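You operate a simulated robot arm through the tools that you are given. There is no shell and no other tool. Be economical: measure what you need, move in short steps, check, and stop when the job is done.

You are at the controls of a simulated robot arm. One attempt, no reset.

TASK
Pour the last of the tea into the purple mug and tip the leaves into the small white bin.
Fine: teapot back where it stood, strainer into it, yellow lid on.

Only the result counts: the job must be done as asked and must still hold three seconds after the hand-in. Knocking over, shifting, dropping, spilling or breaking anything else fails it. Lids that push on must go on centred and level and be pressed home; caps that screw on are set level and turned clockwise until they are tight.

THE ROBOT
A 6-joint arm with a two-finger parallel gripper, fixed in place. Base frame: the origin is at the foot of the arm, x ahead of it, y to its left, z up. Lengths are in mm, angles in rad, forces in N, time in s.
With the tool pointing down near the work surface it reaches from about 180 to 760 mm from the base axis. Its first joint turns from -2.897 to 2.897 rad. Payload 3.91 kg.
Tool frame: the origin (TCP) lies between the finger pads and is the grasp point; the fingertips stand 30 mm ahead of it; z points along the fingers, y is the line along which they close. The gripper opens to 110 mm. The fingers are 20 mm wide and 10 mm thick; the gripper's body (48 by 112 mm) begins 55 mm behind the TCP.
Orientation is told as [roll, pitch, yaw] about the base's x, y, z axes, in that order, counted from this pose: with the fingers straight down and closing along the base's y, the tool's x points along the base's -x, its y along +y and its z along -z.

THE INTERFACE
- The arm moves only by the tool servo_tool. Its argument "motion" is a list that holds one entry, the list of rows, each a list of 7 numbers: the turn, a rotation vector about the tool's x, y, z in rad, then the shift along the tool's x, y, z in mm, then the finger opening in mm, from 0 to 110. In form: [[[rx, ry, rz, dx, dy, dz, fingers], ...]]. A call has 1 to 10 rows; each row is the pose to reach, as a shift and turn from the pose commanded when the call began, along the tool's axes at that moment. Each row takes 0.2 s and may step no farther than 50 mm and 0.15 rad from the row before; otherwise, or with a gripper value out of range, the whole call is refused. Where a pose cannot be reached the arm comes as near as it can. A force on the tool above 80 N (or 10 N above the force at the start of the call, whichever is more), or a blocked arm, ends the call early, and 0.2 s more pass. The fingers move at their own pace (about 45 mm/s each) and stop on an object; they squeeze with about 39 N. The grip force told is the motor's: it shows also when the fingers shut on nothing. Time passes only in rows, and 0.2 s behind the last, so rows that repeat a pose let the fingers close. The reply holds the time, the measured pose of the TCP, the force on the tool along the base axes, the opening and the grip force, in the units named above and with some noise, with the torque about the TCP (base axes, N m) and any sound that the robot's microphone picked up, and new pictures: "views" is both (left out), scene, wrist or none.
- Cameras (640 x 400 px; columns grow to the right, rows downward): "scene" is fixed at [210.9, 498.9, 1577.4]; the picture's right is [-0.87, -0.50, 0.00], its down [-0.45, 0.78, -0.44] and it looks along [0.22, -0.38, -0.90] (base axes); focal length 214 px, centre (320, 200). "wrist" rides on the gripper at [71, 22, -107] in the tool frame; the picture's right is [-0.29, 0.96, 0.00], its down [-0.76, -0.23, -0.61] and it looks along [-0.58, -0.18, 0.79] (tool axes); focal length 243 px, centre (320, 200). There is no depth. A picture from a camera that has moved, and an enlarged one, comes with that camera's place and axes in the base frame and with its lens. The place of the scene camera against the robot may be out by one fixed shift of up to 12 mm in any direction.
- slide_trunk(by): slides the trunk up (or, below 0, down) by that many mm; the arm rides with it, the base frame stays. It gives what a move gives, with no picture.
- inspect(camera, box): a new picture of the part [left, top, right, bottom] of that camera's present view, enlarged. The clock stands still meanwhile.
- sign_off(): hands the job in; it is judged then, once.

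Work in short steps. Places have to be worked out from the pictures, the camera data and where the tool is seen: move nearer, look again, correct. Check each grasp and each placing, and mend what went wrong. You have 120 turns and 200 pictures in all, those below and enlarged ones among them. Open the gripper and draw the arm clear of the work before you hand the job in, unless the task says otherwise; then end with one line.

The tools are called by a JSON object that holds its "method" and its "body". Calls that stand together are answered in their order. servo_tool: Moves the arm, as the interface text tells. Its arguments: {"type":"object","properties":{"motion":{"type":"array"},"views":{"type":"string","enum":["both","scene","wrist","none"]}},"required":["motion"]} The other tools are called the same way: slide_trunk (by) slides the trunk up or down; inspect (camera, box) takes an enlarged picture of a part of a camera's view; sign_off () hands the job in.

At the start:

```text
time_s: 0.0
tcp_pos: [298.8, 126.1, 1286.5]
tool_rot: [0.001, -0.002, -0.002]
force: [0.3, 0.4, -0.1]
torque: [0.0, 0.01, 0.0]
opening: 109.9
grip_force: 0.1
trunk travel left (down, up): [-500.0, 90.0]
```

scene: 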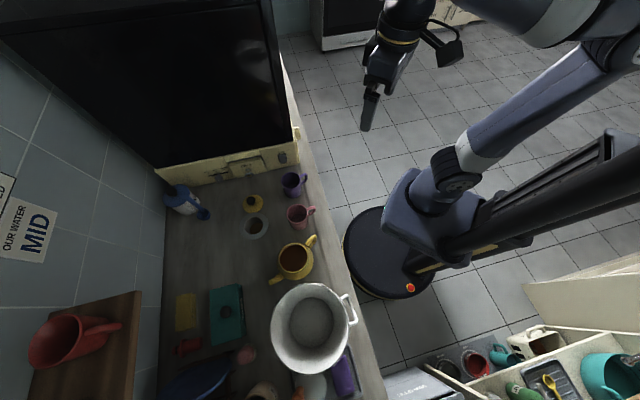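
wrist: 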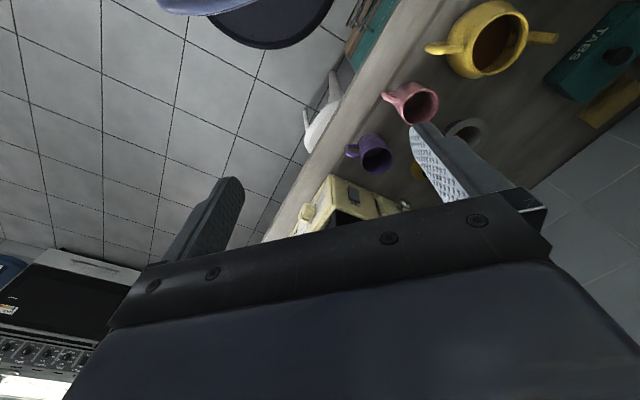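

I start by looking closely at the worktop in the scene camera: the yellow teapot, the mugs, and whatever is the white bin, the strainer and the lid.

{"method": "inspect", "body": {"camera": "scene", "box": [150, 150, 370, 290]}}

{"method": "inspect", "body": {"camera": "scene", "box": [150, 260, 370, 400]}}

{"method": "inspect", "body": {"camera": "wrist", "box": [280, 0, 640, 225]}}

```text
2.86 times, centred on (260, 220) of scene
camera zoom: at [210.9, 498.9, 1577.4], right [-0.87, -0.5, 0.0], down [-0.45, 0.78, -0.44], along [0.22, -0.38, -0.9], focal length 613 px, centre (491, 143)
```

zoom: 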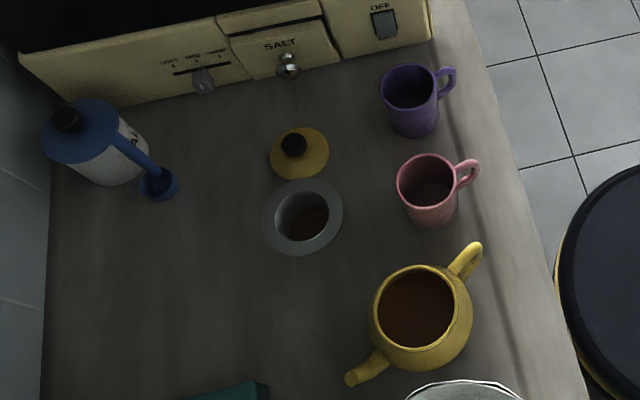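

```text
2.86 times, centred on (260, 330) of scene
camera zoom: at [210.9, 498.9, 1577.4], right [-0.87, -0.5, 0.0], down [-0.45, 0.78, -0.44], along [0.22, -0.38, -0.9], focal length 613 px, centre (491, -171)
```

zoom: 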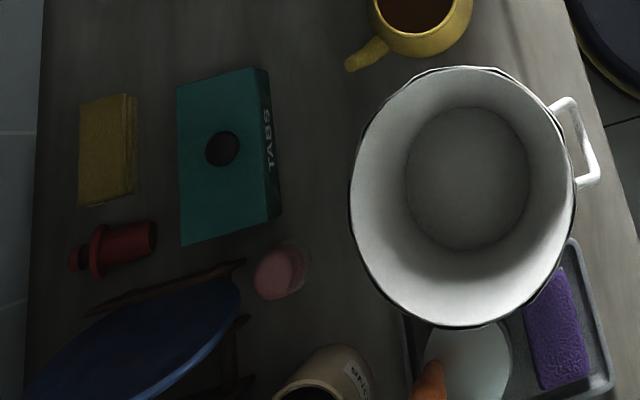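

```text
1.78 times, centred on (460, 112) of wrist
camera zoom: at [229.9, 146.6, 1394.8], right [0.29, 0.96, 0.0], down [0.76, -0.23, 0.61], along [0.58, -0.18, -0.79], focal length 431 px, centre (71, 356)
```

zoom: 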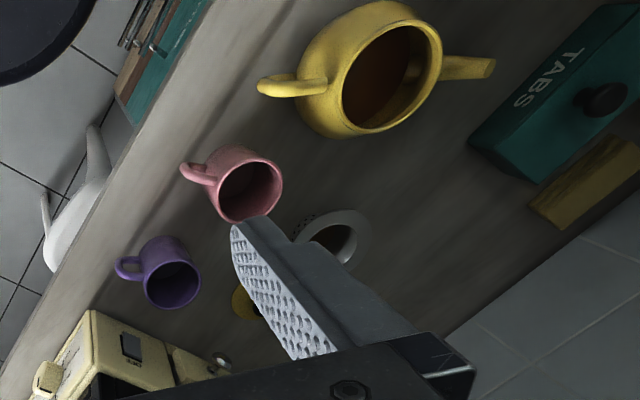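

The yellow teapot sits near (350, 433) and the grey flanged cup holding leaves is the strainer. A white object appears below the counter front, so I turn the wrist to look at it.

{"method": "servo_tool", "body": {"motion": [[[0, 0, -0.14, 5, -5, 0, 110], [0, 0, -0.28, 10, -10, 0, 110], [0, 0, -0.42, 15, -15, 0, 110], [0, 0, -0.56, 20, -20, 0, 110], [0, 0, -0.7, 25, -25, 0, 110], [0, 0, -0.84, 30, -30, 0, 110], [0, 0, -0.98, 35, -35, 0, 110], [0, 0, -1.1, 40, -40, 0, 110]]]}}

```text
time_s: 1.8
tcp_pos: [258.9, 86.2, 1287.4]
tool_rot: [0.0, 0.0, 1.101]
force: [1.0, 0.3, 0.4]
torque: [0.01, -0.02, -0.02]
opening: 110.2
grip_force: 0.0
trunk travel left (down, up): [-500.0, 90.0]
camera wrist: at [209.3, 31.2, 1395.0], right [-0.72, 0.69, 0.0], down [0.55, 0.57, 0.61], along [0.42, 0.44, -0.79], focal length 243 px, centre (320, 200)
```

scene: 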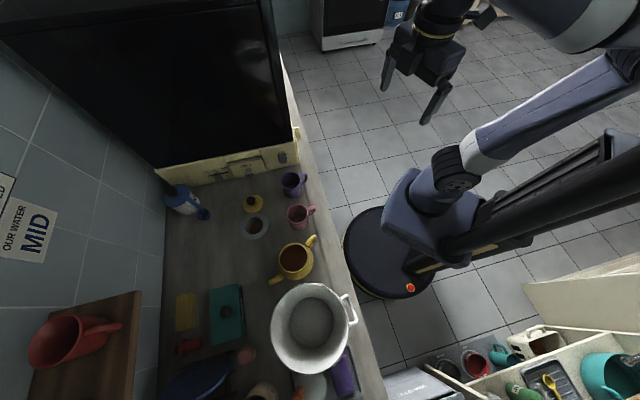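
wrist: 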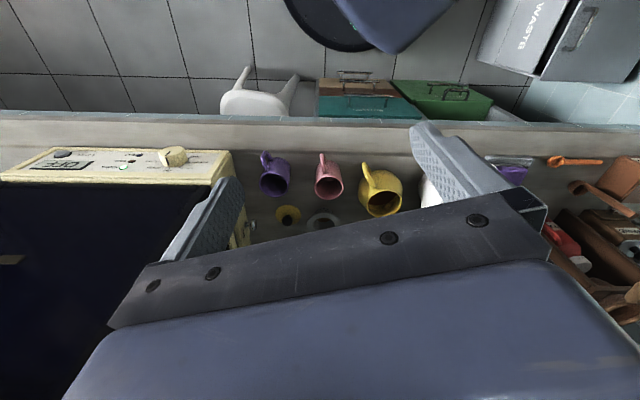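

{"method": "inspect", "body": {"camera": "wrist", "box": [200, 0, 640, 230]}}

{"method": "inspect", "body": {"camera": "scene", "box": [370, 310, 640, 400]}}

```text
1.45 times, centred on (420, 115) of wrist
camera zoom: at [209.3, 31.2, 1395.0], right [-0.72, 0.69, 0.0], down [0.55, 0.57, 0.61], along [0.42, 0.44, -0.79], focal length 353 px, centre (174, 324)
```

zoom: 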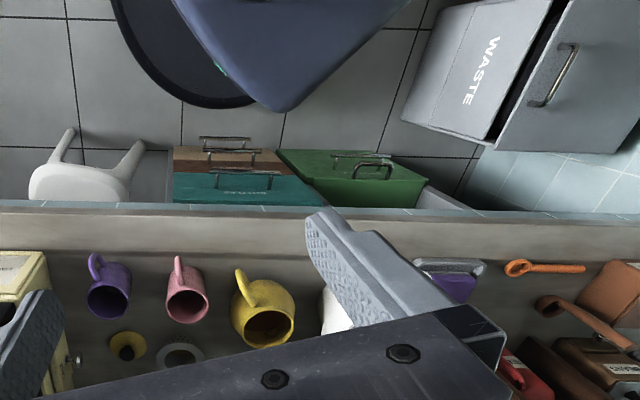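

```text
2.37 times, centred on (505, 355) of scene
camera zoom: at [210.9, 498.9, 1577.4], right [-0.87, -0.5, 0.0], down [-0.45, 0.78, -0.44], along [0.22, -0.38, -0.9], focal length 508 px, centre (-118, -167)
```

zoom: 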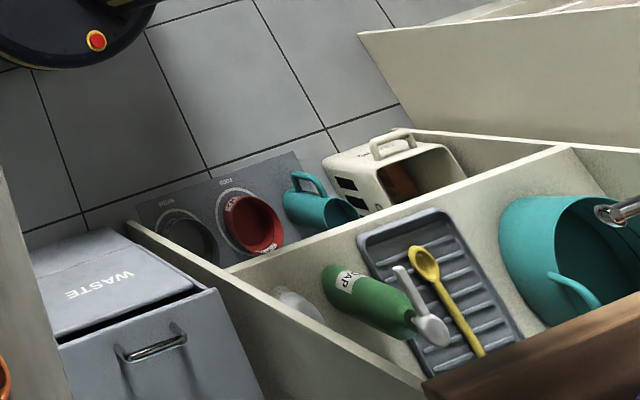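

No clear white bin there, only a grey WASTE bin and a white stool. I fly the wrist camera over the +y part of the counter to see the white vessel and the items round it.

{"method": "servo_tool", "body": {"motion": [[[0, 0, 0, -37, 32, 0, 110], [0, 0, 0, -74, 64, 0, 110], [0, 0, 0, -111, 96, 0, 110], [0, 0, 0, -148, 128, 0, 110], [0, 0, 0, -185, 160, 0, 110], [0, 0, 0, -222, 192, 0, 110], [0, 0, 0, -259, 224, 0, 110], [0, 0, 0, -296, 256, 0, 110], [0, 0, 0, -333, 288, 0, 110]]], "views": "wrist"}}

```text
time_s: 3.8
tcp_pos: [154.2, 507.7, 1277.9]
tool_rot: [-0.002, -0.001, 1.1]
force: [-0.4, 0.0, -0.9]
torque: [-0.02, 0.01, 0.0]
opening: 110.0
grip_force: 0.1
out of reach, approached as far as the arm can: row 9
trunk travel left (down, up): [-500.0, 90.0]
camera wrist: at [103.4, 452.4, 1385.3], right [-0.72, 0.69, 0.0], down [0.55, 0.57, 0.61], along [0.42, 0.44, -0.79], focal length 243 px, centre (320, 200)
```

wrist: 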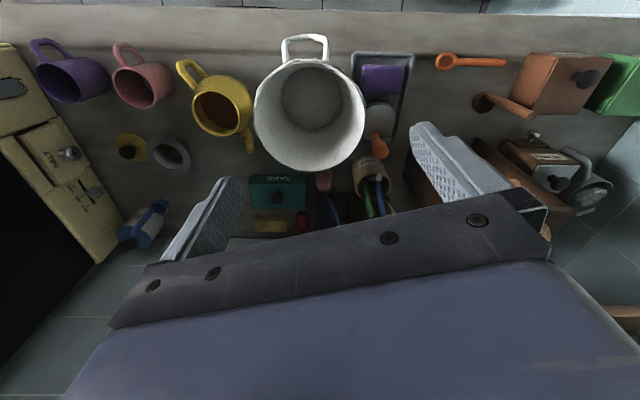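

{"method": "inspect", "body": {"camera": "wrist", "box": [0, 0, 320, 200]}}

{"method": "inspect", "body": {"camera": "wrist", "box": [320, 0, 640, 200]}}

{"method": "inspect", "body": {"camera": "wrist", "box": [240, 20, 400, 120]}}

```text
2.00 times, centred on (160, 100) of wrist
camera zoom: at [103.4, 452.4, 1385.3], right [-0.72, 0.69, 0.0], down [0.55, 0.57, 0.61], along [0.42, 0.44, -0.79], focal length 485 px, centre (640, 400)
```

zoom: 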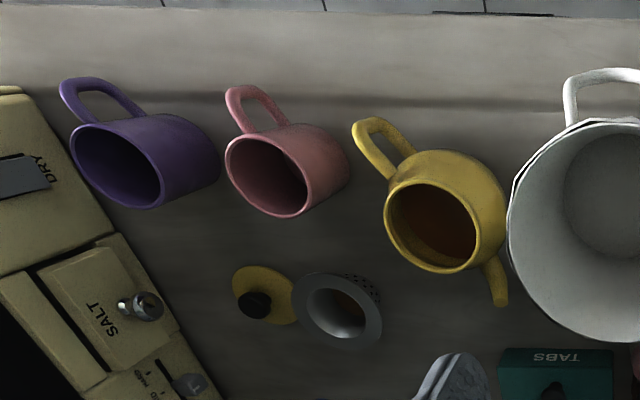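

```text
2.00 times, centred on (480, 100) of wrist
camera zoom: at [103.4, 452.4, 1385.3], right [-0.72, 0.69, 0.0], down [0.55, 0.57, 0.61], along [0.42, 0.44, -0.79], focal length 485 px, centre (0, 400)
```

zoom: 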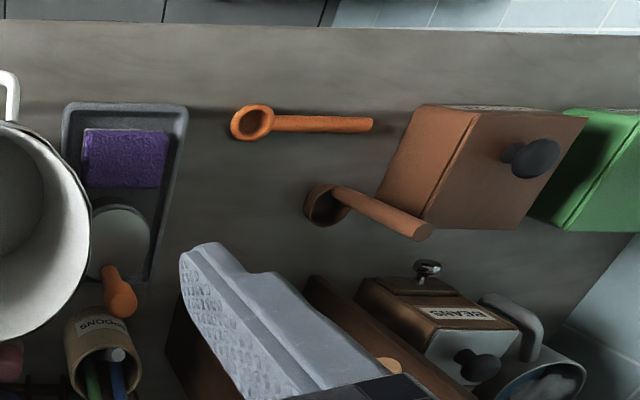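

```text
4.00 times, centred on (320, 70) of wrist
camera zoom: at [103.4, 452.4, 1385.3], right [-0.72, 0.69, 0.0], down [0.55, 0.57, 0.61], along [0.42, 0.44, -0.79], focal length 970 px, centre (320, 720)
```

zoom: 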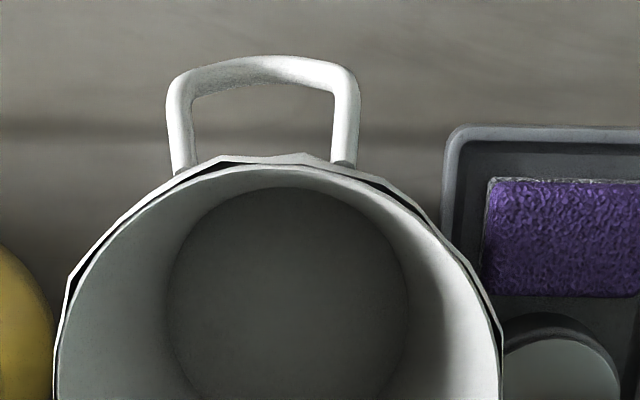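

The white lined vessel next to the teapot is the small bin (rim about Ø180 near (205, 540, 970)). The purple mug's rim is near (489, 213, 935) and the teapot opening near (343, 427, 920). I move closer to the teapot to see its handle.

{"method": "servo_tool", "body": {"motion": [[[0, 0, -0.03, 13, -30, 28, 60], [0, 0, -0.06, 26, -60, 56, 60], [0, 0, -0.08, 39, -90, 85, 60], [0, 0, -0.11, 52, -120, 113, 60], [0, 0, -0.14, 66, -150, 141, 60], [0, 0, -0.17, 79, -180, 170, 60], [0, 0, -0.19, 92, -211, 198, 60]]]}}

```text
time_s: 5.4
tcp_pos: [302.1, 330.1, 1080.5]
tool_rot: [0.0, -0.001, 1.292]
force: [0.5, 0.6, -0.3]
torque: [0.0, 0.01, 0.03]
opening: 60.0
grip_force: 0.1
trunk travel left (down, up): [-500.0, 90.0]
camera wrist: at [262.9, 267.0, 1188.4], right [-0.84, 0.54, 0.0], down [0.43, 0.67, 0.61], along [0.33, 0.51, -0.79], focal length 243 px, centre (320, 200)
```

scene: 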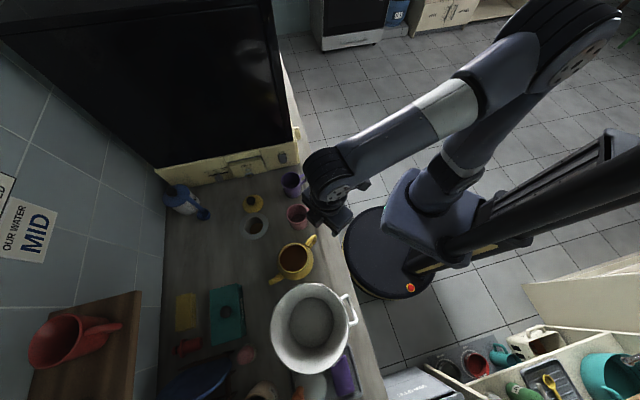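
wrist: 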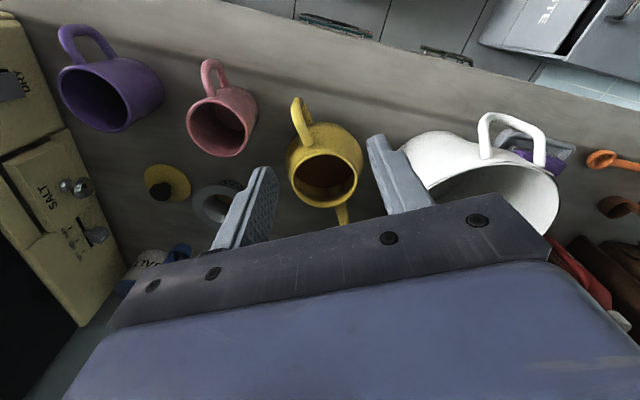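

{"method": "inspect", "body": {"camera": "wrist", "box": [260, 80, 420, 240]}}

{"method": "inspect", "body": {"camera": "wrist", "box": [40, 10, 260, 240]}}

{"method": "inspect", "body": {"camera": "scene", "box": [230, 200, 350, 320]}}

```text
2.50 times, centred on (340, 160) of wrist
camera zoom: at [262.9, 267.0, 1188.4], right [-0.84, 0.54, 0.0], down [0.43, 0.67, 0.61], along [0.33, 0.51, -0.79], focal length 606 px, centre (270, 300)
```

zoom: 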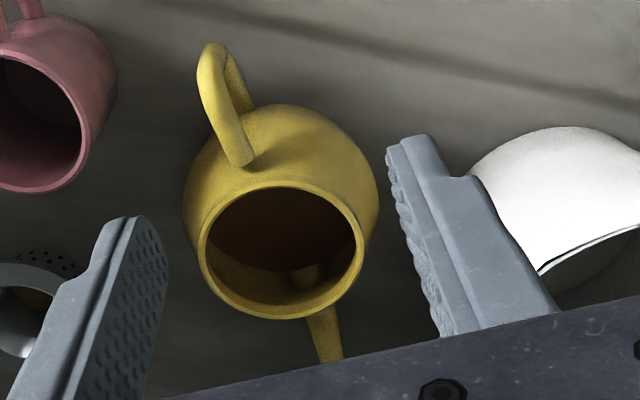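

```text
1.74 times, centred on (150, 125) of wrist
camera zoom: at [262.9, 267.0, 1188.4], right [-0.84, 0.54, 0.0], down [0.43, 0.67, 0.61], along [0.33, 0.51, -0.79], focal length 422 px, centre (616, 330)
```

zoom: 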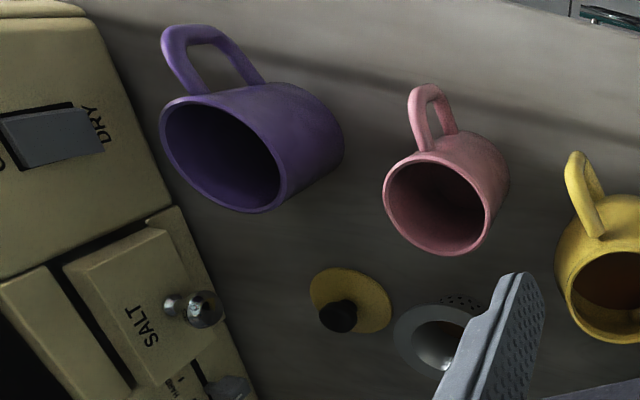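

```text
3.33 times, centred on (290, 260) of scene
camera zoom: at [210.9, 498.9, 1577.4], right [-0.87, -0.5, 0.0], down [-0.45, 0.78, -0.44], along [0.22, -0.38, -0.9], focal length 715 px, centre (420, 0)
```

zoom: 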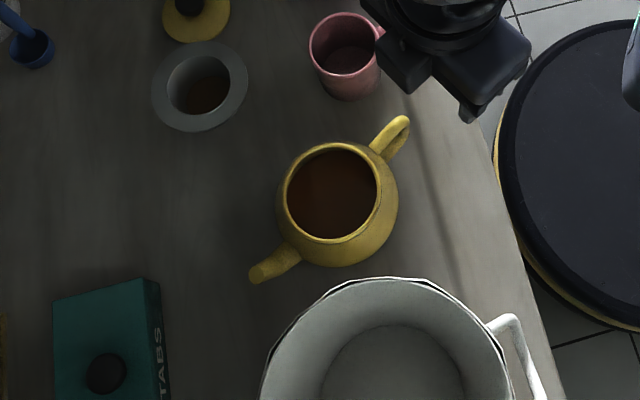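

Two wrist views put the teapot opening at about (358, 424, 898) with the handle toward (338, 324, 860), the purple mug at (526, 189, 894) and the pink mug at (431, 290). The counter is near z 800. I flip the wrist half a turn so the camera ends above the tool when I grip the handle, then pitch.

{"method": "servo_tool", "body": {"motion": [[[0, 0, 0.148, 7, -2, 0, 60], [0, 0, 0.296, 14, -4, 0, 60], [0, 0, 0.444, 21, -6, 0, 60], [0, 0, 0.592, 28, -8, 0, 60], [0, 0, 0.74, 35, -10, 0, 60], [0, 0, 0.888, 42, -12, 0, 60], [0, 0, 1.036, 49, -14, 0, 60], [0, 0, 1.184, 56, -16, 0, 60], [0, 0, 1.332, 63, -18, 0, 60], [0, 0, 1.48, 67, -19, 0, 60]]], "views": "none"}}

{"method": "servo_tool", "body": {"motion": [[[0, 0, 0.148, 0, 0, 0, 60], [0, 0, 0.296, 0, 0, 0, 60], [0, 0, 0.444, 0, 0, 0, 60], [0, 0, 0.592, 0, 0, 0, 60], [0, 0, 0.74, 0, 0, 0, 60], [0, 0, 0.888, 0, 0, 0, 60], [0, 0, 1.036, 0, 0, 0, 60], [0, 0, 1.184, 0, 0, 0, 60], [0, 0, 1.332, 0, 0, 0, 60], [0, 0, 1.48, 0, 0, 0, 60]]], "views": "none"}}

```text
time_s: 7.6
tcp_pos: [300.3, 259.6, 1080.4]
tool_rot: [0.0, 0.001, -0.192]
force: [-0.2, -0.4, 0.1]
torque: [-0.01, 0.01, 0.02]
opening: 60.2
grip_force: 0.1
trunk travel left (down, up): [-500.0, 90.0]
```

```text
time_s: 9.8
tcp_pos: [298.8, 260.0, 1080.6]
tool_rot: [-0.001, 0.001, -1.672]
force: [0.3, 0.3, 0.3]
torque: [0.0, 0.02, 0.04]
opening: 60.0
grip_force: 0.0
trunk travel left (down, up): [-500.0, 90.0]
```

The flip worked; I finish the yaw alignment to the handle–spout plane and pitch the tool 45° toward the handle, coming down toward pre-grasp.

{"method": "servo_tool", "body": {"motion": [[[0, 0, 0.11, 0, 0, 0, 60]]], "views": "none"}}

{"method": "servo_tool", "body": {"motion": [[[0, 0.131, 0, -2, 5, 17, 60], [0, 0.262, 0, -5, 10, 33, 60], [0, 0.393, 0, -7, 15, 50, 60], [0, 0.524, 0, -9, 20, 67, 60], [0, 0.655, 0, -12, 25, 83, 60], [0, 0.785, 0, -14, 29, 100, 60]]]}}

```text
time_s: 10.2
tcp_pos: [300.4, 261.2, 1077.5]
tool_rot: [-0.001, 0.0, -1.782]
force: [0.0, -0.3, -0.6]
torque: [-0.01, 0.01, -0.01]
opening: 60.0
grip_force: 0.1
trunk travel left (down, up): [-500.0, 90.0]
```

```text
time_s: 11.6
tcp_pos: [324.9, 240.5, 980.6]
tool_rot: [0.0, 0.785, -1.783]
force: [0.6, 0.1, -0.4]
torque: [0.0, -0.04, -0.01]
opening: 60.1
grip_force: 0.1
trunk travel left (down, up): [-500.0, 90.0]
camera wrist: at [342.5, 209.3, 1106.2], right [0.89, -0.4, -0.21], down [-0.43, -0.9, -0.11], along [-0.14, 0.18, -0.97], focal length 243 px, centre (320, 200)
```

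scene: 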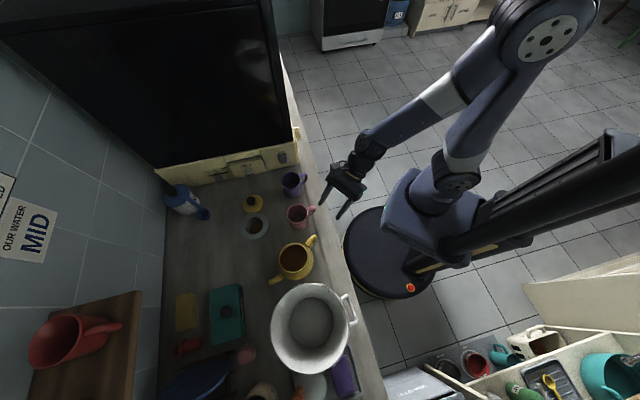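
wrist: 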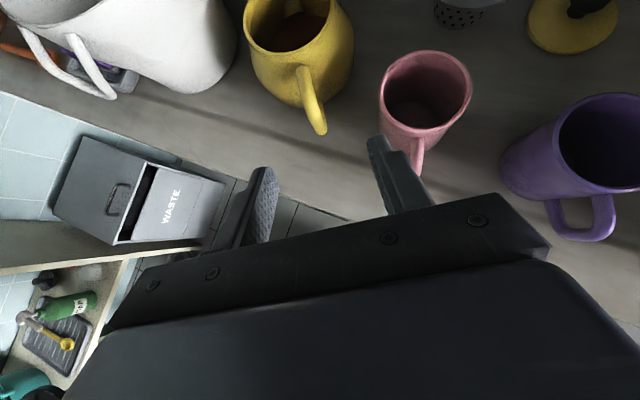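

{"method": "inspect", "body": {"camera": "wrist", "box": [220, 0, 380, 160]}}

{"method": "inspect", "body": {"camera": "wrist", "box": [340, 0, 640, 250]}}

```text
2.50 times, centred on (300, 80) of wrist
camera zoom: at [342.5, 209.3, 1106.2], right [0.89, -0.4, -0.21], down [-0.43, -0.9, -0.11], along [-0.14, 0.18, -0.97], focal length 606 px, centre (370, 500)
```

zoom: 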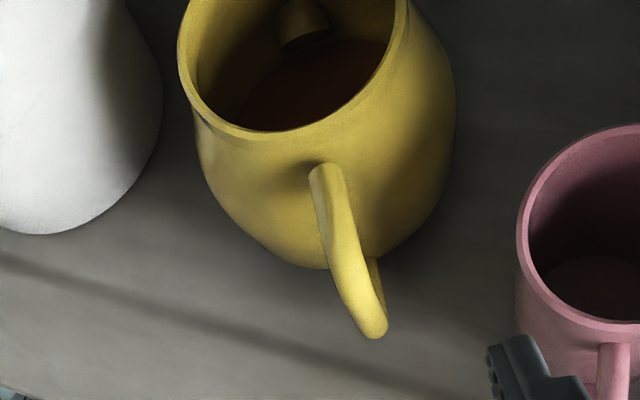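

```text
1.60 times, centred on (490, 125) of wrist
camera zoom: at [342.5, 209.3, 1106.2], right [0.89, -0.4, -0.21], down [-0.43, -0.9, -0.11], along [-0.14, 0.18, -0.97], focal length 388 px, centre (48, 320)
```

zoom: 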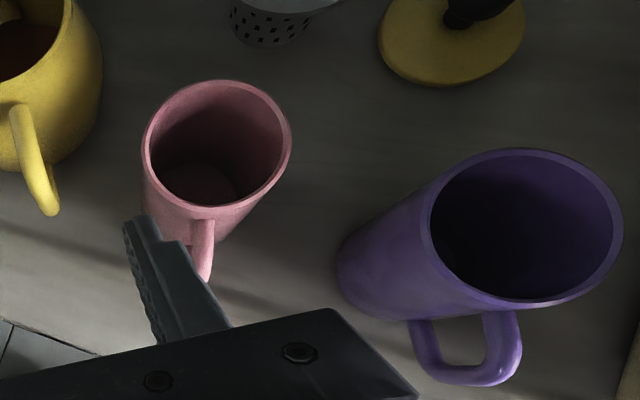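

The handle's upper bar slopes from about (346, 366, 906) down to (337, 324, 863), square to my 45° tool. I advance along the tool axis most of the way with fingers at 45 mm and look.

{"method": "servo_tool", "body": {"motion": [[[0, 0, 0, 1, -2, 30, 45], [0, 0, 0, 2, -4, 60, 45], [0, 0, 0, 3, -5.6, 100, 45]]]}}

```text
time_s: 12.4
tcp_pos: [335.2, 313.4, 913.3]
tool_rot: [-0.001, 0.786, -1.779]
force: [-1.2, 0.2, 0.5]
torque: [0.01, -0.01, 0.01]
opening: 44.8
grip_force: 0.2
trunk travel left (down, up): [-500.0, 90.0]
camera wrist: at [352.1, 283.0, 1039.4], right [0.89, -0.4, -0.2], down [-0.43, -0.9, -0.11], along [-0.14, 0.18, -0.97], focal length 243 px, centre (320, 200)
```

scene: 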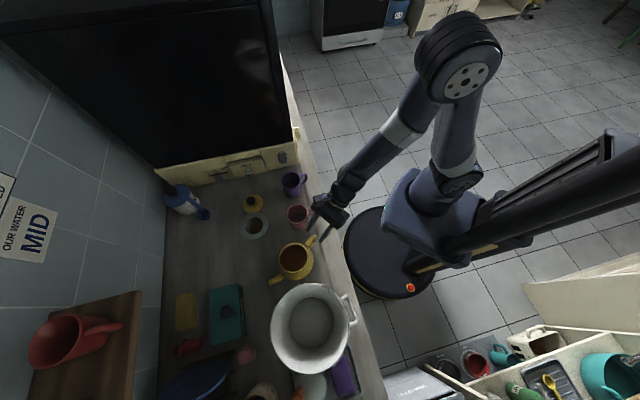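
wrist: 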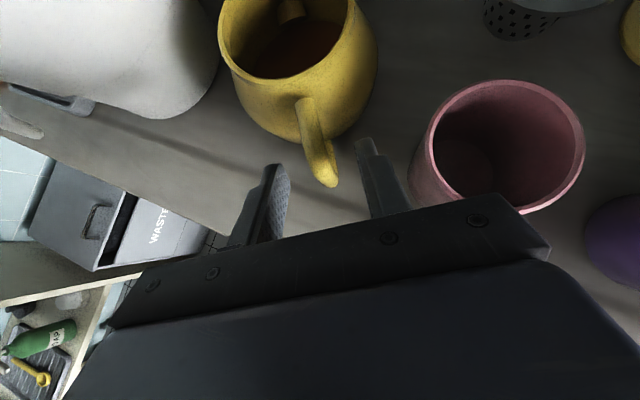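

Handle is centred between the fingers and the gripper palm clears the pink mug. I advance the last 35 mm with watch on force.

{"method": "servo_tool", "body": {"motion": [[[0, 0, 0, -0.5, -0.5, 12, 45], [0, 0, 0, -1, -0.5, 24, 45], [0, 0, 0, -1.5, -0.5, 34, 45]]], "views": "wrist"}}

{"method": "inspect", "body": {"camera": "wrist", "box": [210, 40, 450, 250]}}

```text
time_s: 13.2
tcp_pos: [338.2, 334.5, 885.6]
tool_rot: [-0.002, 0.785, -1.779]
force: [0.5, 0.3, -0.2]
torque: [0.0, -0.02, -0.01]
opening: 45.1
grip_force: 0.0
trunk travel left (down, up): [-500.0, 90.0]
camera wrist: at [355.5, 304.7, 1012.4], right [0.89, -0.4, -0.2], down [-0.43, -0.9, -0.11], along [-0.14, 0.18, -0.97], focal length 243 px, centre (320, 200)
```

wrist: 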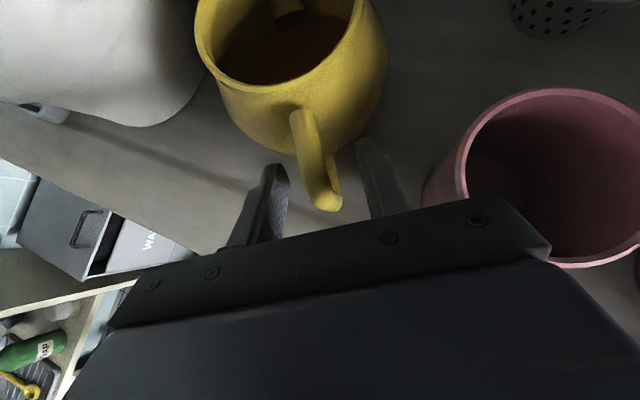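

```text
1.90 times, centred on (330, 145) of wrist
camera zoom: at [355.5, 304.7, 1012.4], right [0.89, -0.4, -0.2], down [-0.43, -0.9, -0.11], along [-0.14, 0.18, -0.97], focal length 462 px, centre (301, 305)
```

zoom: 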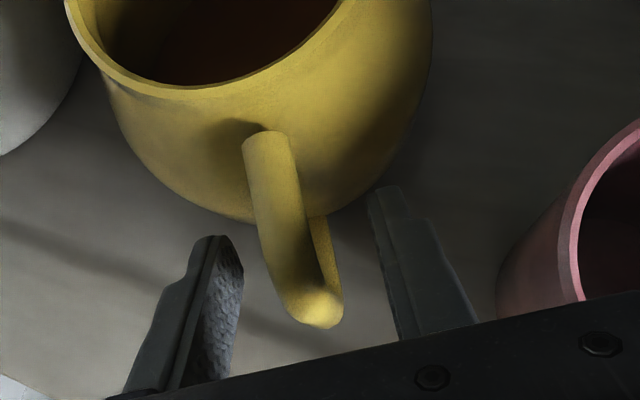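

The handle bar lies between the pads; I close the fingers and wait.

{"method": "servo_tool", "body": {"motion": [[[0, 0, 0, 0, 0, 0, 25], [0, 0, 0, 0, 0, 0, 10], [0, 0, 0, 0, 0, 0, 0], [0, 0, 0, 0, 0, 0, 0], [0, 0, 0, 0, 0, 0, 0]]], "views": "wrist"}}

```text
time_s: 14.4
tcp_pos: [337.6, 333.8, 886.8]
tool_rot: [-0.001, 0.785, -1.778]
force: [-0.4, 0.6, -1.1]
torque: [0.12, -0.1, 0.08]
opening: 13.7
grip_force: 39.5
trunk travel left (down, up): [-500.0, 90.0]
camera wrist: at [355.5, 304.6, 1012.5], right [0.89, -0.4, -0.2], down [-0.43, -0.9, -0.11], along [-0.14, 0.18, -0.97], focal length 243 px, centre (320, 200)
```

wrist: 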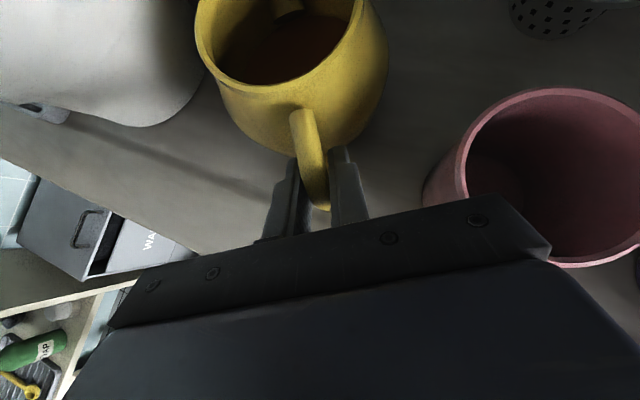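

Gripped at 13.7 mm with 39 N, and the pot didn't shift. I lift 40 mm straight up (tool +x, −z) and check that it hangs level.

{"method": "servo_tool", "body": {"motion": [[[0, 0, 0, 4, 0, -4, 0], [0, 0, 0, 10, 0, -10, 0], [0, 0, 0, 19, 0, -19, 0], [0, 0, 0, 28, 0, -28, 0], [0, 0, 0, 28, 0, -28, 0]]]}}

```text
time_s: 15.6
tcp_pos: [338.6, 335.3, 926.3]
tool_rot: [0.0, 0.783, -1.78]
force: [-0.5, -0.1, -6.0]
torque: [-0.49, 0.11, 0.02]
opening: 13.9
grip_force: 38.7
trunk travel left (down, up): [-500.0, 90.0]
camera wrist: at [355.6, 305.8, 1052.3], right [0.89, -0.4, -0.21], down [-0.43, -0.9, -0.11], along [-0.14, 0.18, -0.97], focal length 243 px, centre (320, 200)
```

scene: 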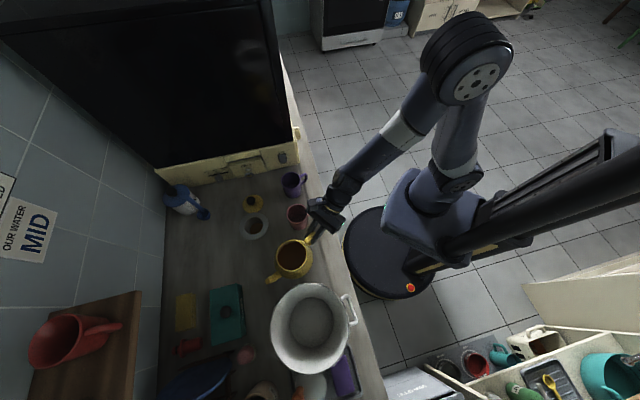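
wrist: 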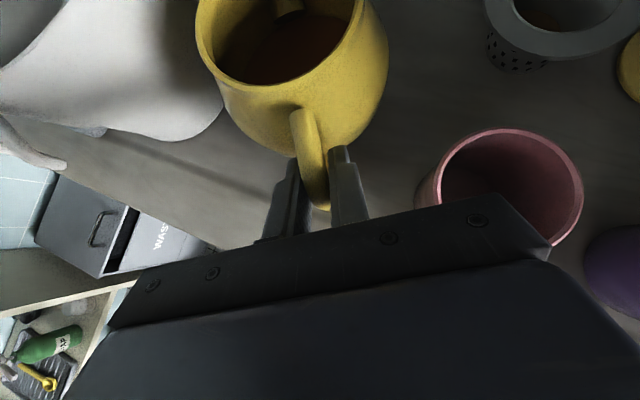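

The pot hangs level with no slip (6 N). I carry it up and over to the robot side of the purple mug, turning it so the spout aims along azimuth 50° at the mug, away from the yellow appliance.

{"method": "servo_tool", "body": {"motion": [[[0, 0, 0, 10, 0, -10, 0], [0, 0, 0, 27, 0, -27, 0], [0, 0, 0, 45, 0, -45, 0], [0, 0, 0, 62, 0, -62, 0], [0, 0, 0, 74, 0, -74, 0], [-0.02, 0, 0.02, 63, 6, -82, 0], [-0.045, 0, 0.045, 50, 15, -95, 0], [-0.075, 0, 0.075, 34, 26, -112, 0], [-0.105, 0, 0.105, 16, 38, -130, 0], [-0.135, 0, 0.135, -2, 49, -148, 0]]], "views": "scene"}}

```text
time_s: 17.8
tcp_pos: [365.0, 222.7, 1029.7]
tool_rot: [0.001, 0.782, -1.972]
force: [-0.1, -0.2, -5.7]
torque: [-0.49, 0.22, -0.02]
opening: 13.5
grip_force: 39.3
trunk travel left (down, up): [-500.0, 90.0]
```

scene: 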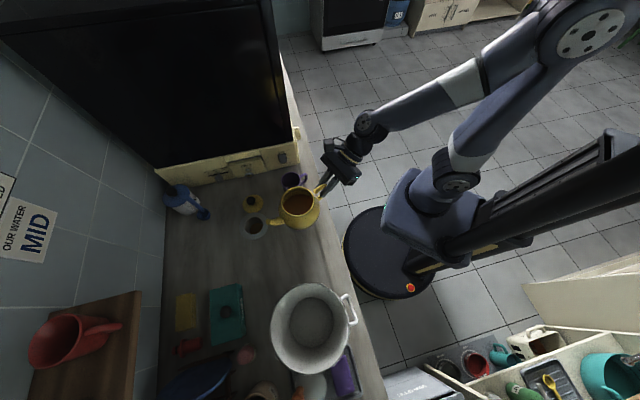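

{"method": "servo_tool", "body": {"motion": [[[-0.03, 0, 0.03, -15, 15, -15, 0], [-0.06, 0, 0.06, -31, 30, -31, 0], [-0.09, 0, 0.09, -46, 45, -46, 0], [-0.12, 0, 0.12, -62, 60, -62, 0], [-0.15, 0, 0.15, -77, 75, -77, 0], [-0.18, 0, 0.18, -93, 90, -93, 0], [-0.21, 0, 0.21, -108, 105, -108, 0], [-0.21, 0, 0.21, -108, 105, -108, 0]]]}}

{"method": "inspect", "body": {"camera": "scene", "box": [230, 130, 370, 250]}}

```text
time_s: 19.6
tcp_pos: [401.8, 38.8, 1029.8]
tool_rot: [0.001, 0.786, -2.267]
force: [0.3, -0.6, -4.7]
torque: [-0.36, 0.28, -0.02]
opening: 13.7
grip_force: 39.2
trunk travel left (down, up): [-500.0, 90.0]
camera wrist: at [404.0, 4.7, 1155.5], right [0.6, -0.77, -0.2], down [-0.8, -0.59, -0.11], along [-0.04, 0.23, -0.97], focal length 243 px, centre (320, 200)
```

scene: 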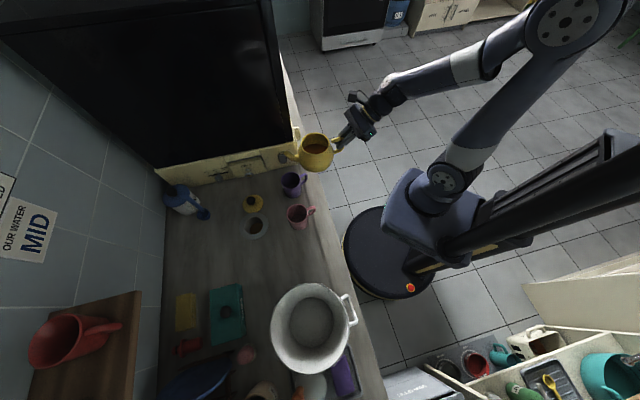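
wrist: 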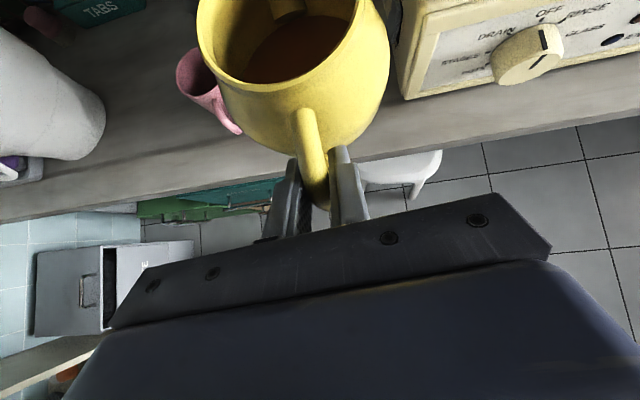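

```text
3.33 times, centred on (300, 190) of scene
camera zoom: at [210.9, 498.9, 1577.4], right [-0.87, -0.5, 0.0], down [-0.45, 0.78, -0.44], along [0.22, -0.38, -0.9], focal length 715 px, centre (387, 233)
```

zoom: 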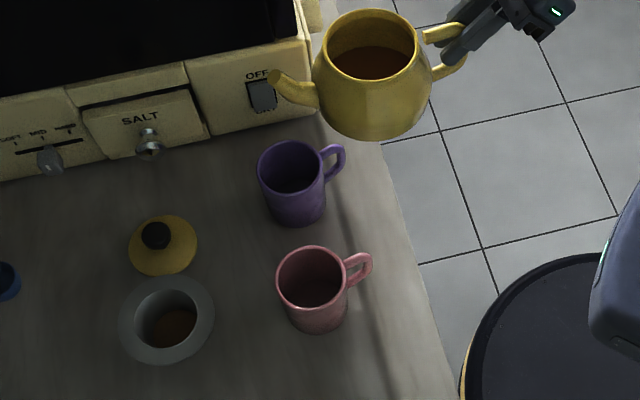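

Spout tip is over the mug (both views agree within a few mm). I tilt slowly to 0.6 rad, keeping the tip above the mug while lowering it.

{"method": "servo_tool", "body": {"motion": [[[0, -0.075, 0, 3.8, 0, -3.4, 0], [0, -0.15, 0, 7.5, 0, -6.2, 0], [0, -0.225, 0, 11.7, 0, -7.3, 0], [0, -0.3, 0, 16.2, 0, -7.8, 0], [0, -0.375, 0, 21.3, 0, -7.1, 0], [0, -0.45, 0, 26.8, 0, -5.7, 0], [0, -0.525, 0, 33, 0, -3.2, 0], [0, -0.6, 0, 39.5, 0, -0.1, 0], [0, -0.6, 0, 39.5, 0, -0.1, 0]]]}}

{"method": "inspect", "body": {"camera": "scene", "box": [230, 130, 370, 250]}}

```text
time_s: 21.6
tcp_pos: [419.5, 60.6, 1057.3]
tool_rot: [0.001, 0.184, -2.267]
force: [1.1, 0.1, -5.9]
torque: [-0.22, 0.24, 0.01]
opening: 13.6
grip_force: 39.1
trunk travel left (down, up): [-500.0, 90.0]
camera wrist: at [470.1, 85.2, 1175.9], right [0.55, -0.83, -0.05], down [-0.73, -0.51, 0.46], along [-0.41, -0.21, -0.89], focal length 243 px, centre (320, 200)
```

scene: 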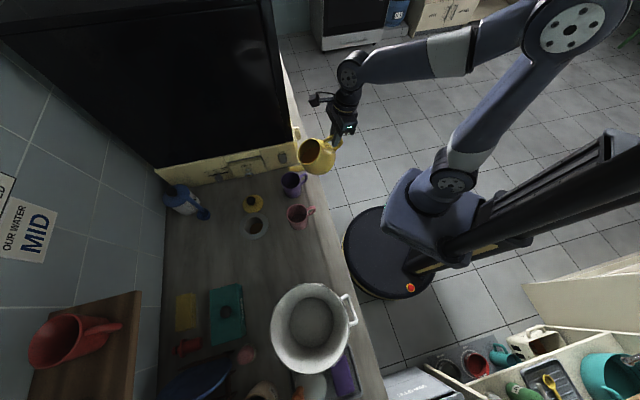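
wrist: 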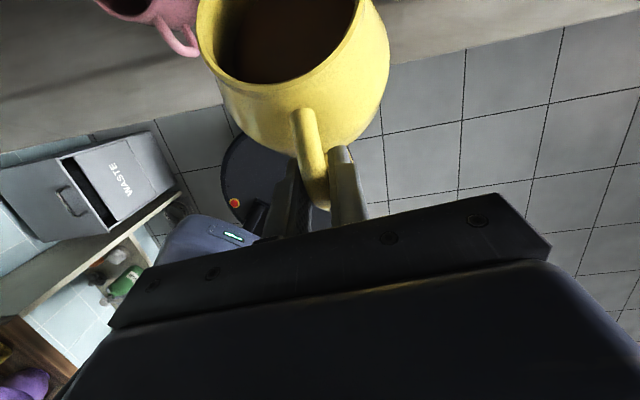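

```text
3.33 times, centred on (300, 190) of scene
camera zoom: at [210.9, 498.9, 1577.4], right [-0.87, -0.5, 0.0], down [-0.45, 0.78, -0.44], along [0.22, -0.38, -0.9], focal length 715 px, centre (387, 233)
```

zoom: 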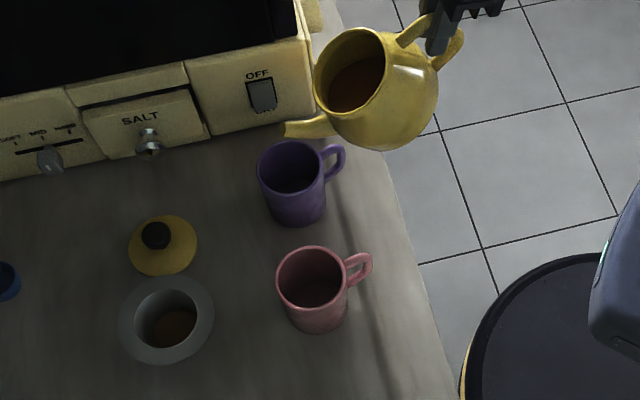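

Tip is right over the mug (about 7 mm short of centre). I tilt further, slowly, to 0.9 rad and lower the tip.

{"method": "servo_tool", "body": {"motion": [[[0, -0.05, 0, 5.8, 0, -1.3, 0], [0, -0.1, 0, 11.6, 0, -2.6, 0], [0, -0.15, 0, 17.4, 0, -3.9, 0], [0, -0.2, 0, 24.2, 0, -5.0, 0], [0, -0.25, 0, 31, 0, -6.1, 0], [0, -0.3, 0, 37.9, 0, -7.2, 0], [0, -0.3, 0, 37.9, 0, -7.2, 0], [0, -0.3, 0, 37.9, 0, -7.2, 0]]]}}

{"method": "inspect", "body": {"camera": "scene", "box": [250, 140, 340, 220]}}

```text
time_s: 23.4
tcp_pos: [442.9, 89.4, 1071.3]
tool_rot: [0.001, -0.114, -2.267]
force: [-0.2, -0.9, -5.7]
torque: [-0.1, 0.14, 0.02]
opening: 13.6
grip_force: 39.7
trunk travel left (down, up): [-500.0, 90.0]
camera wrist: at [514.2, 138.5, 1170.4], right [0.55, -0.83, 0.03], down [-0.62, -0.38, 0.69], along [-0.56, -0.4, -0.72], focal length 243 px, centre (320, 200)
```

scene: 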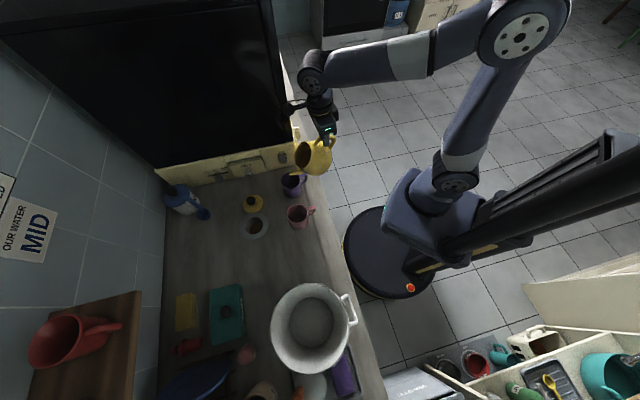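
wrist: 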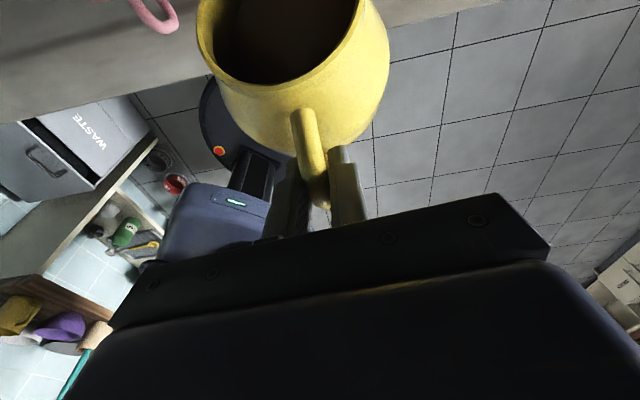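

```text
5.00 times, centred on (295, 180) of scene
camera zoom: at [210.9, 498.9, 1577.4], right [-0.87, -0.5, 0.0], down [-0.45, 0.78, -0.44], along [0.22, -0.38, -0.9], focal length 1072 px, centre (445, 300)
```

zoom: 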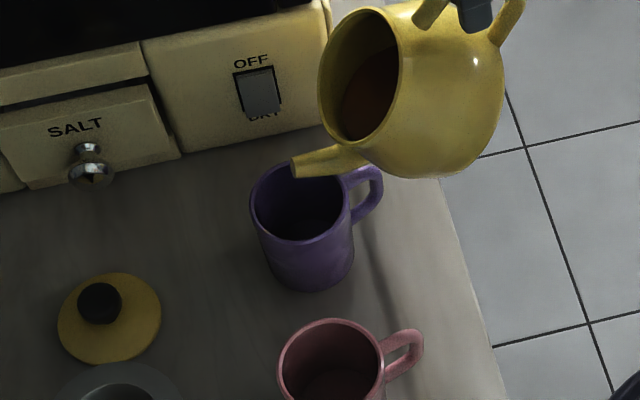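

Tip still over the mug opening, no flow yet visible. I go on to 1.2 rad slowly.

{"method": "servo_tool", "body": {"motion": [[[0, -0.05, 0, 6.9, 0, -5, 0], [0, -0.1, 0, 13.8, 0, -10, 0], [0, -0.15, 0, 20.7, 0, -15, 0], [0, -0.2, 0, 28.4, 0, -19.6, 0], [0, -0.25, 0, 36.1, 0, -24.2, 0], [0, -0.3, 0, 43.8, 0, -28.7, 0], [0, -0.3, 0, 43.8, 0, -28.7, 0], [0, -0.3, 0, 43.8, 0, -28.7, 0]]], "views": "none"}}

{"method": "inspect", "body": {"camera": "scene", "box": [250, 140, 340, 220]}}

{"method": "inspect", "body": {"camera": "wrist", "box": [160, 0, 420, 200]}}

```text
time_s: 25.2
tcp_pos: [472.8, 124.5, 1094.9]
tool_rot: [0.0, -0.415, -2.266]
force: [-0.5, -0.2, -5.5]
torque: [-0.02, -0.02, 0.0]
opening: 13.6
grip_force: 38.7
trunk travel left (down, up): [-500.0, 90.0]
```

```text
5.00 times, centred on (295, 180) of scene
camera zoom: at [210.9, 498.9, 1577.4], right [-0.87, -0.5, 0.0], down [-0.45, 0.78, -0.44], along [0.22, -0.38, -0.9], focal length 1072 px, centre (445, 300)
```

zoom: 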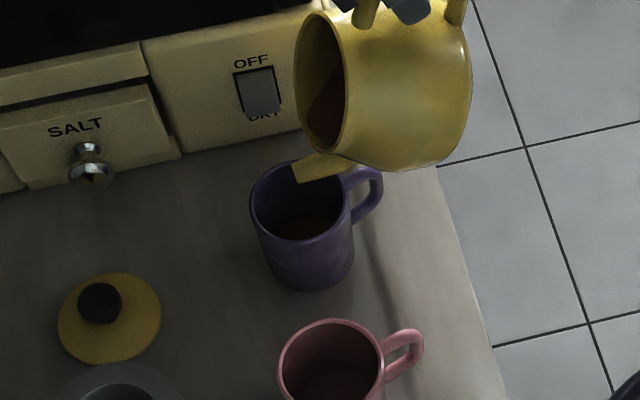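

```text
2.00 times, centred on (290, 100) of wrist
camera zoom: at [560.7, 193.8, 1164.6], right [0.56, -0.82, 0.12], down [-0.47, -0.2, 0.86], along [-0.68, -0.54, -0.49], focal length 485 px, centre (380, 400)
```

zoom: 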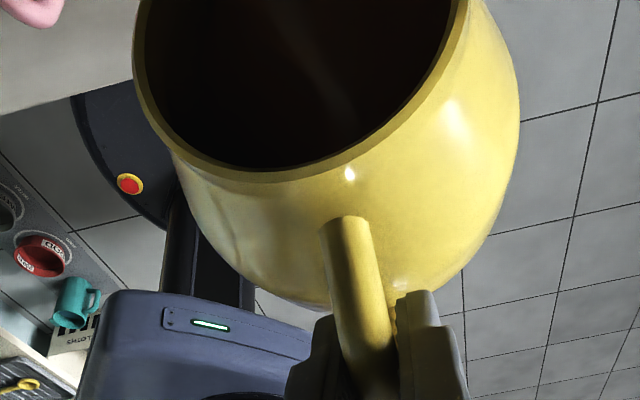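

Tea is showing in the purple mug. I continue to 1.5 rad to drain it.

{"method": "servo_tool", "body": {"motion": [[[0, -0.05, 0, 6.7, 0, -6.4, 0], [0, -0.1, 0, 13.4, 0, -12.7, 0], [0, -0.15, 0, 20.2, 0, -19.1, 0], [0, -0.2, 0, 27.8, 0, -24.3, 0], [0, -0.25, 0, 35.4, 0, -29.5, 0], [0, -0.3, 0, 43, 0, -34.8, 0], [0, -0.3, 0, 43, 0, -34.8, 0], [0, -0.3, 0, 43, 0, -34.8, 0], [0, -0.3, 0, 43, 0, -34.8, 0]]], "views": "none"}}

{"method": "inspect", "body": {"camera": "scene", "box": [250, 140, 340, 220]}}

{"method": "inspect", "body": {"camera": "wrist", "box": [160, 0, 420, 200]}}

```text
time_s: 27.2
tcp_pos: [484.2, 146.5, 1076.5]
tool_rot: [0.001, -0.711, -2.268]
force: [-1.0, -0.1, -4.2]
torque: [0.13, -0.12, 0.0]
opening: 13.7
grip_force: 38.9
out of reach, approached as far as the arm can: row 5, 6, 7, 8, 9
trunk travel left (down, up): [-500.0, 90.0]
```

```text
5.00 times, centred on (295, 180) of scene
camera zoom: at [210.9, 498.9, 1577.4], right [-0.87, -0.5, 0.0], down [-0.45, 0.78, -0.44], along [0.22, -0.38, -0.9], focal length 1072 px, centre (445, 300)
```

zoom: 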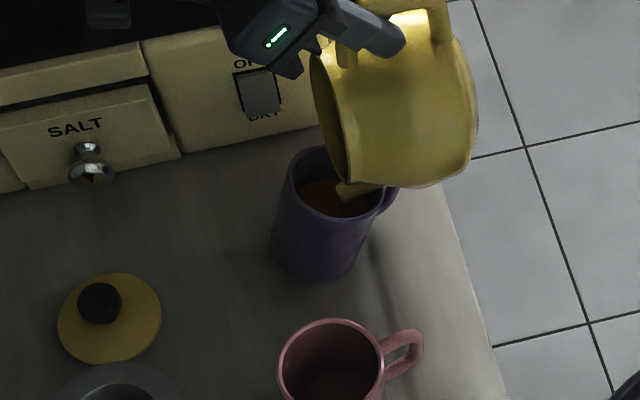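

```text
2.00 times, centred on (290, 100) of wrist
camera zoom: at [581.0, 228.1, 1110.6], right [0.59, -0.78, 0.19], down [-0.29, 0.01, 0.96], along [-0.75, -0.62, -0.22], focal length 485 px, centre (380, 400)
```

zoom: 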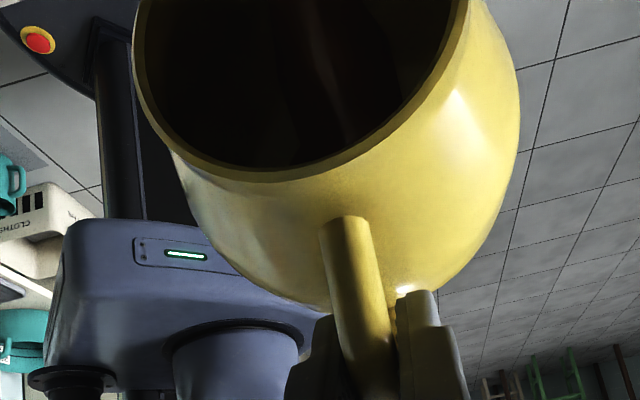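

The arm ran out of reach and sagged, so the spout dipped to rim height and is leaning the mug. I relieve it at once by raising the trunk slightly (a pure vertical move).

{"method": "slide_trunk", "body": {"by": 12}}

{"method": "inspect", "body": {"camera": "scene", "box": [250, 140, 340, 220]}}

```text
time_s: 27.8
tcp_pos: [484.3, 146.8, 1088.5]
tool_rot: [0.002, -0.713, -2.267]
force: [0.5, 0.1, -4.0]
torque: [0.16, -0.15, -0.01]
opening: 13.9
grip_force: 38.9
trunk travel left (down, up): [-512.0, 78.0]
```

```text
5.00 times, centred on (295, 180) of scene
camera zoom: at [210.9, 498.9, 1577.4], right [-0.87, -0.5, 0.0], down [-0.45, 0.78, -0.44], along [0.22, -0.38, -0.9], focal length 1072 px, centre (445, 300)
```

zoom: 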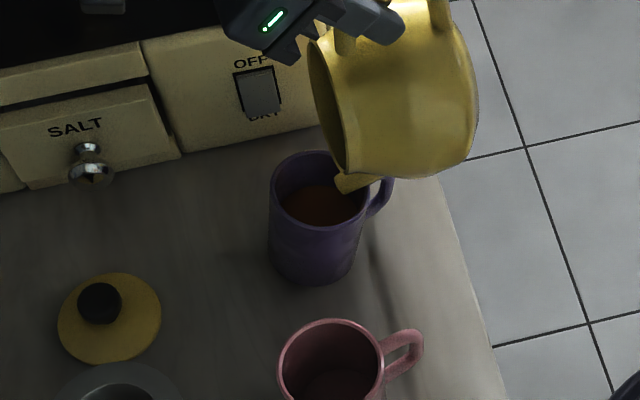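

Mug is going back upright; raise a little further to fully clear it.

{"method": "slide_trunk", "body": {"by": 14}}

{"method": "inspect", "body": {"camera": "scene", "box": [250, 140, 340, 220]}}

```text
time_s: 28.4
tcp_pos: [484.7, 147.8, 1101.5]
tool_rot: [0.003, -0.71, -2.266]
force: [0.9, -0.3, -4.6]
torque: [0.07, -0.07, 0.03]
opening: 13.9
grip_force: 39.2
trunk travel left (down, up): [-526.0, 64.0]
```

```text
5.00 times, centred on (295, 180) of scene
camera zoom: at [210.9, 498.9, 1577.4], right [-0.87, -0.5, 0.0], down [-0.45, 0.78, -0.44], along [0.22, -0.38, -0.9], focal length 1072 px, centre (445, 300)
```

zoom: 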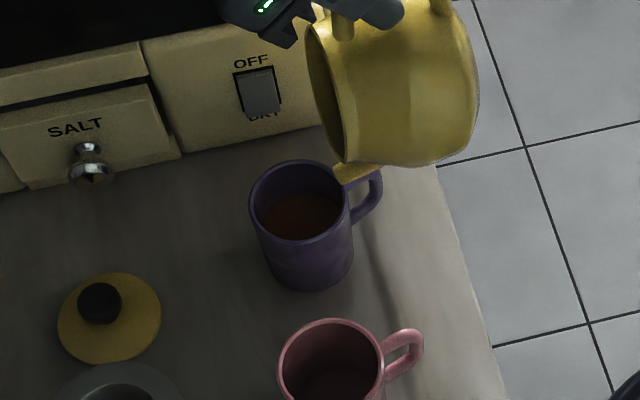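

The mug is upright again exactly where it was, tea inside. The spout tip is now near its rim, so I back off the tilt to 1.36 rad, which swings the tip back over the centre.

{"method": "servo_tool", "body": {"motion": [[[0, 0.045, 0, -2, 1.7, -4, 0], [0, 0.09, 0, -4, 3.4, -8, 0], [0, 0.135, 0, -5.6, 5, -11, 0]]], "views": "none"}}

{"method": "inspect", "body": {"camera": "scene", "box": [250, 140, 340, 220]}}

```text
time_s: 29.2
tcp_pos: [489.2, 146.3, 1114.0]
tool_rot: [0.003, -0.579, -2.268]
force: [-0.2, -0.5, -4.6]
torque: [0.08, -0.03, -0.01]
opening: 13.4
grip_force: 38.7
trunk travel left (down, up): [-526.0, 64.0]
```

```text
5.00 times, centred on (295, 180) of scene
camera zoom: at [210.9, 498.9, 1577.4], right [-0.87, -0.5, 0.0], down [-0.45, 0.78, -0.44], along [0.22, -0.38, -0.9], focal length 1072 px, centre (445, 300)
```

zoom: 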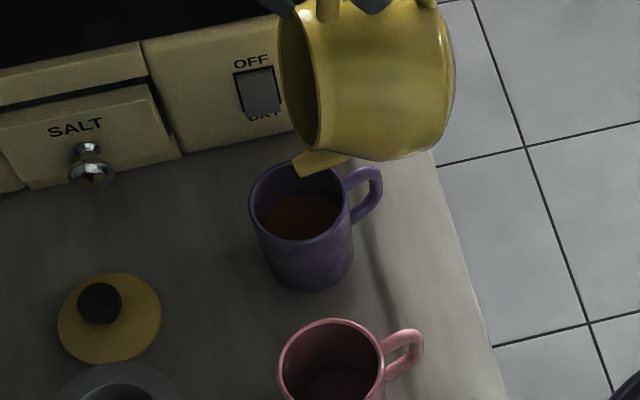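

{"method": "inspect", "body": {"camera": "wrist", "box": [180, 0, 400, 110]}}

```text
2.91 times, centred on (290, 55) of wrist
camera zoom: at [583.0, 222.3, 1164.4], right [0.58, -0.8, 0.16], down [-0.37, -0.09, 0.92], along [-0.72, -0.59, -0.35], focal length 706 px, centre (407, 622)
```

zoom: 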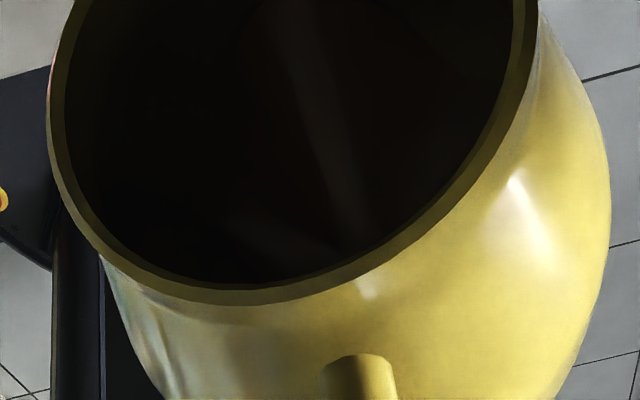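

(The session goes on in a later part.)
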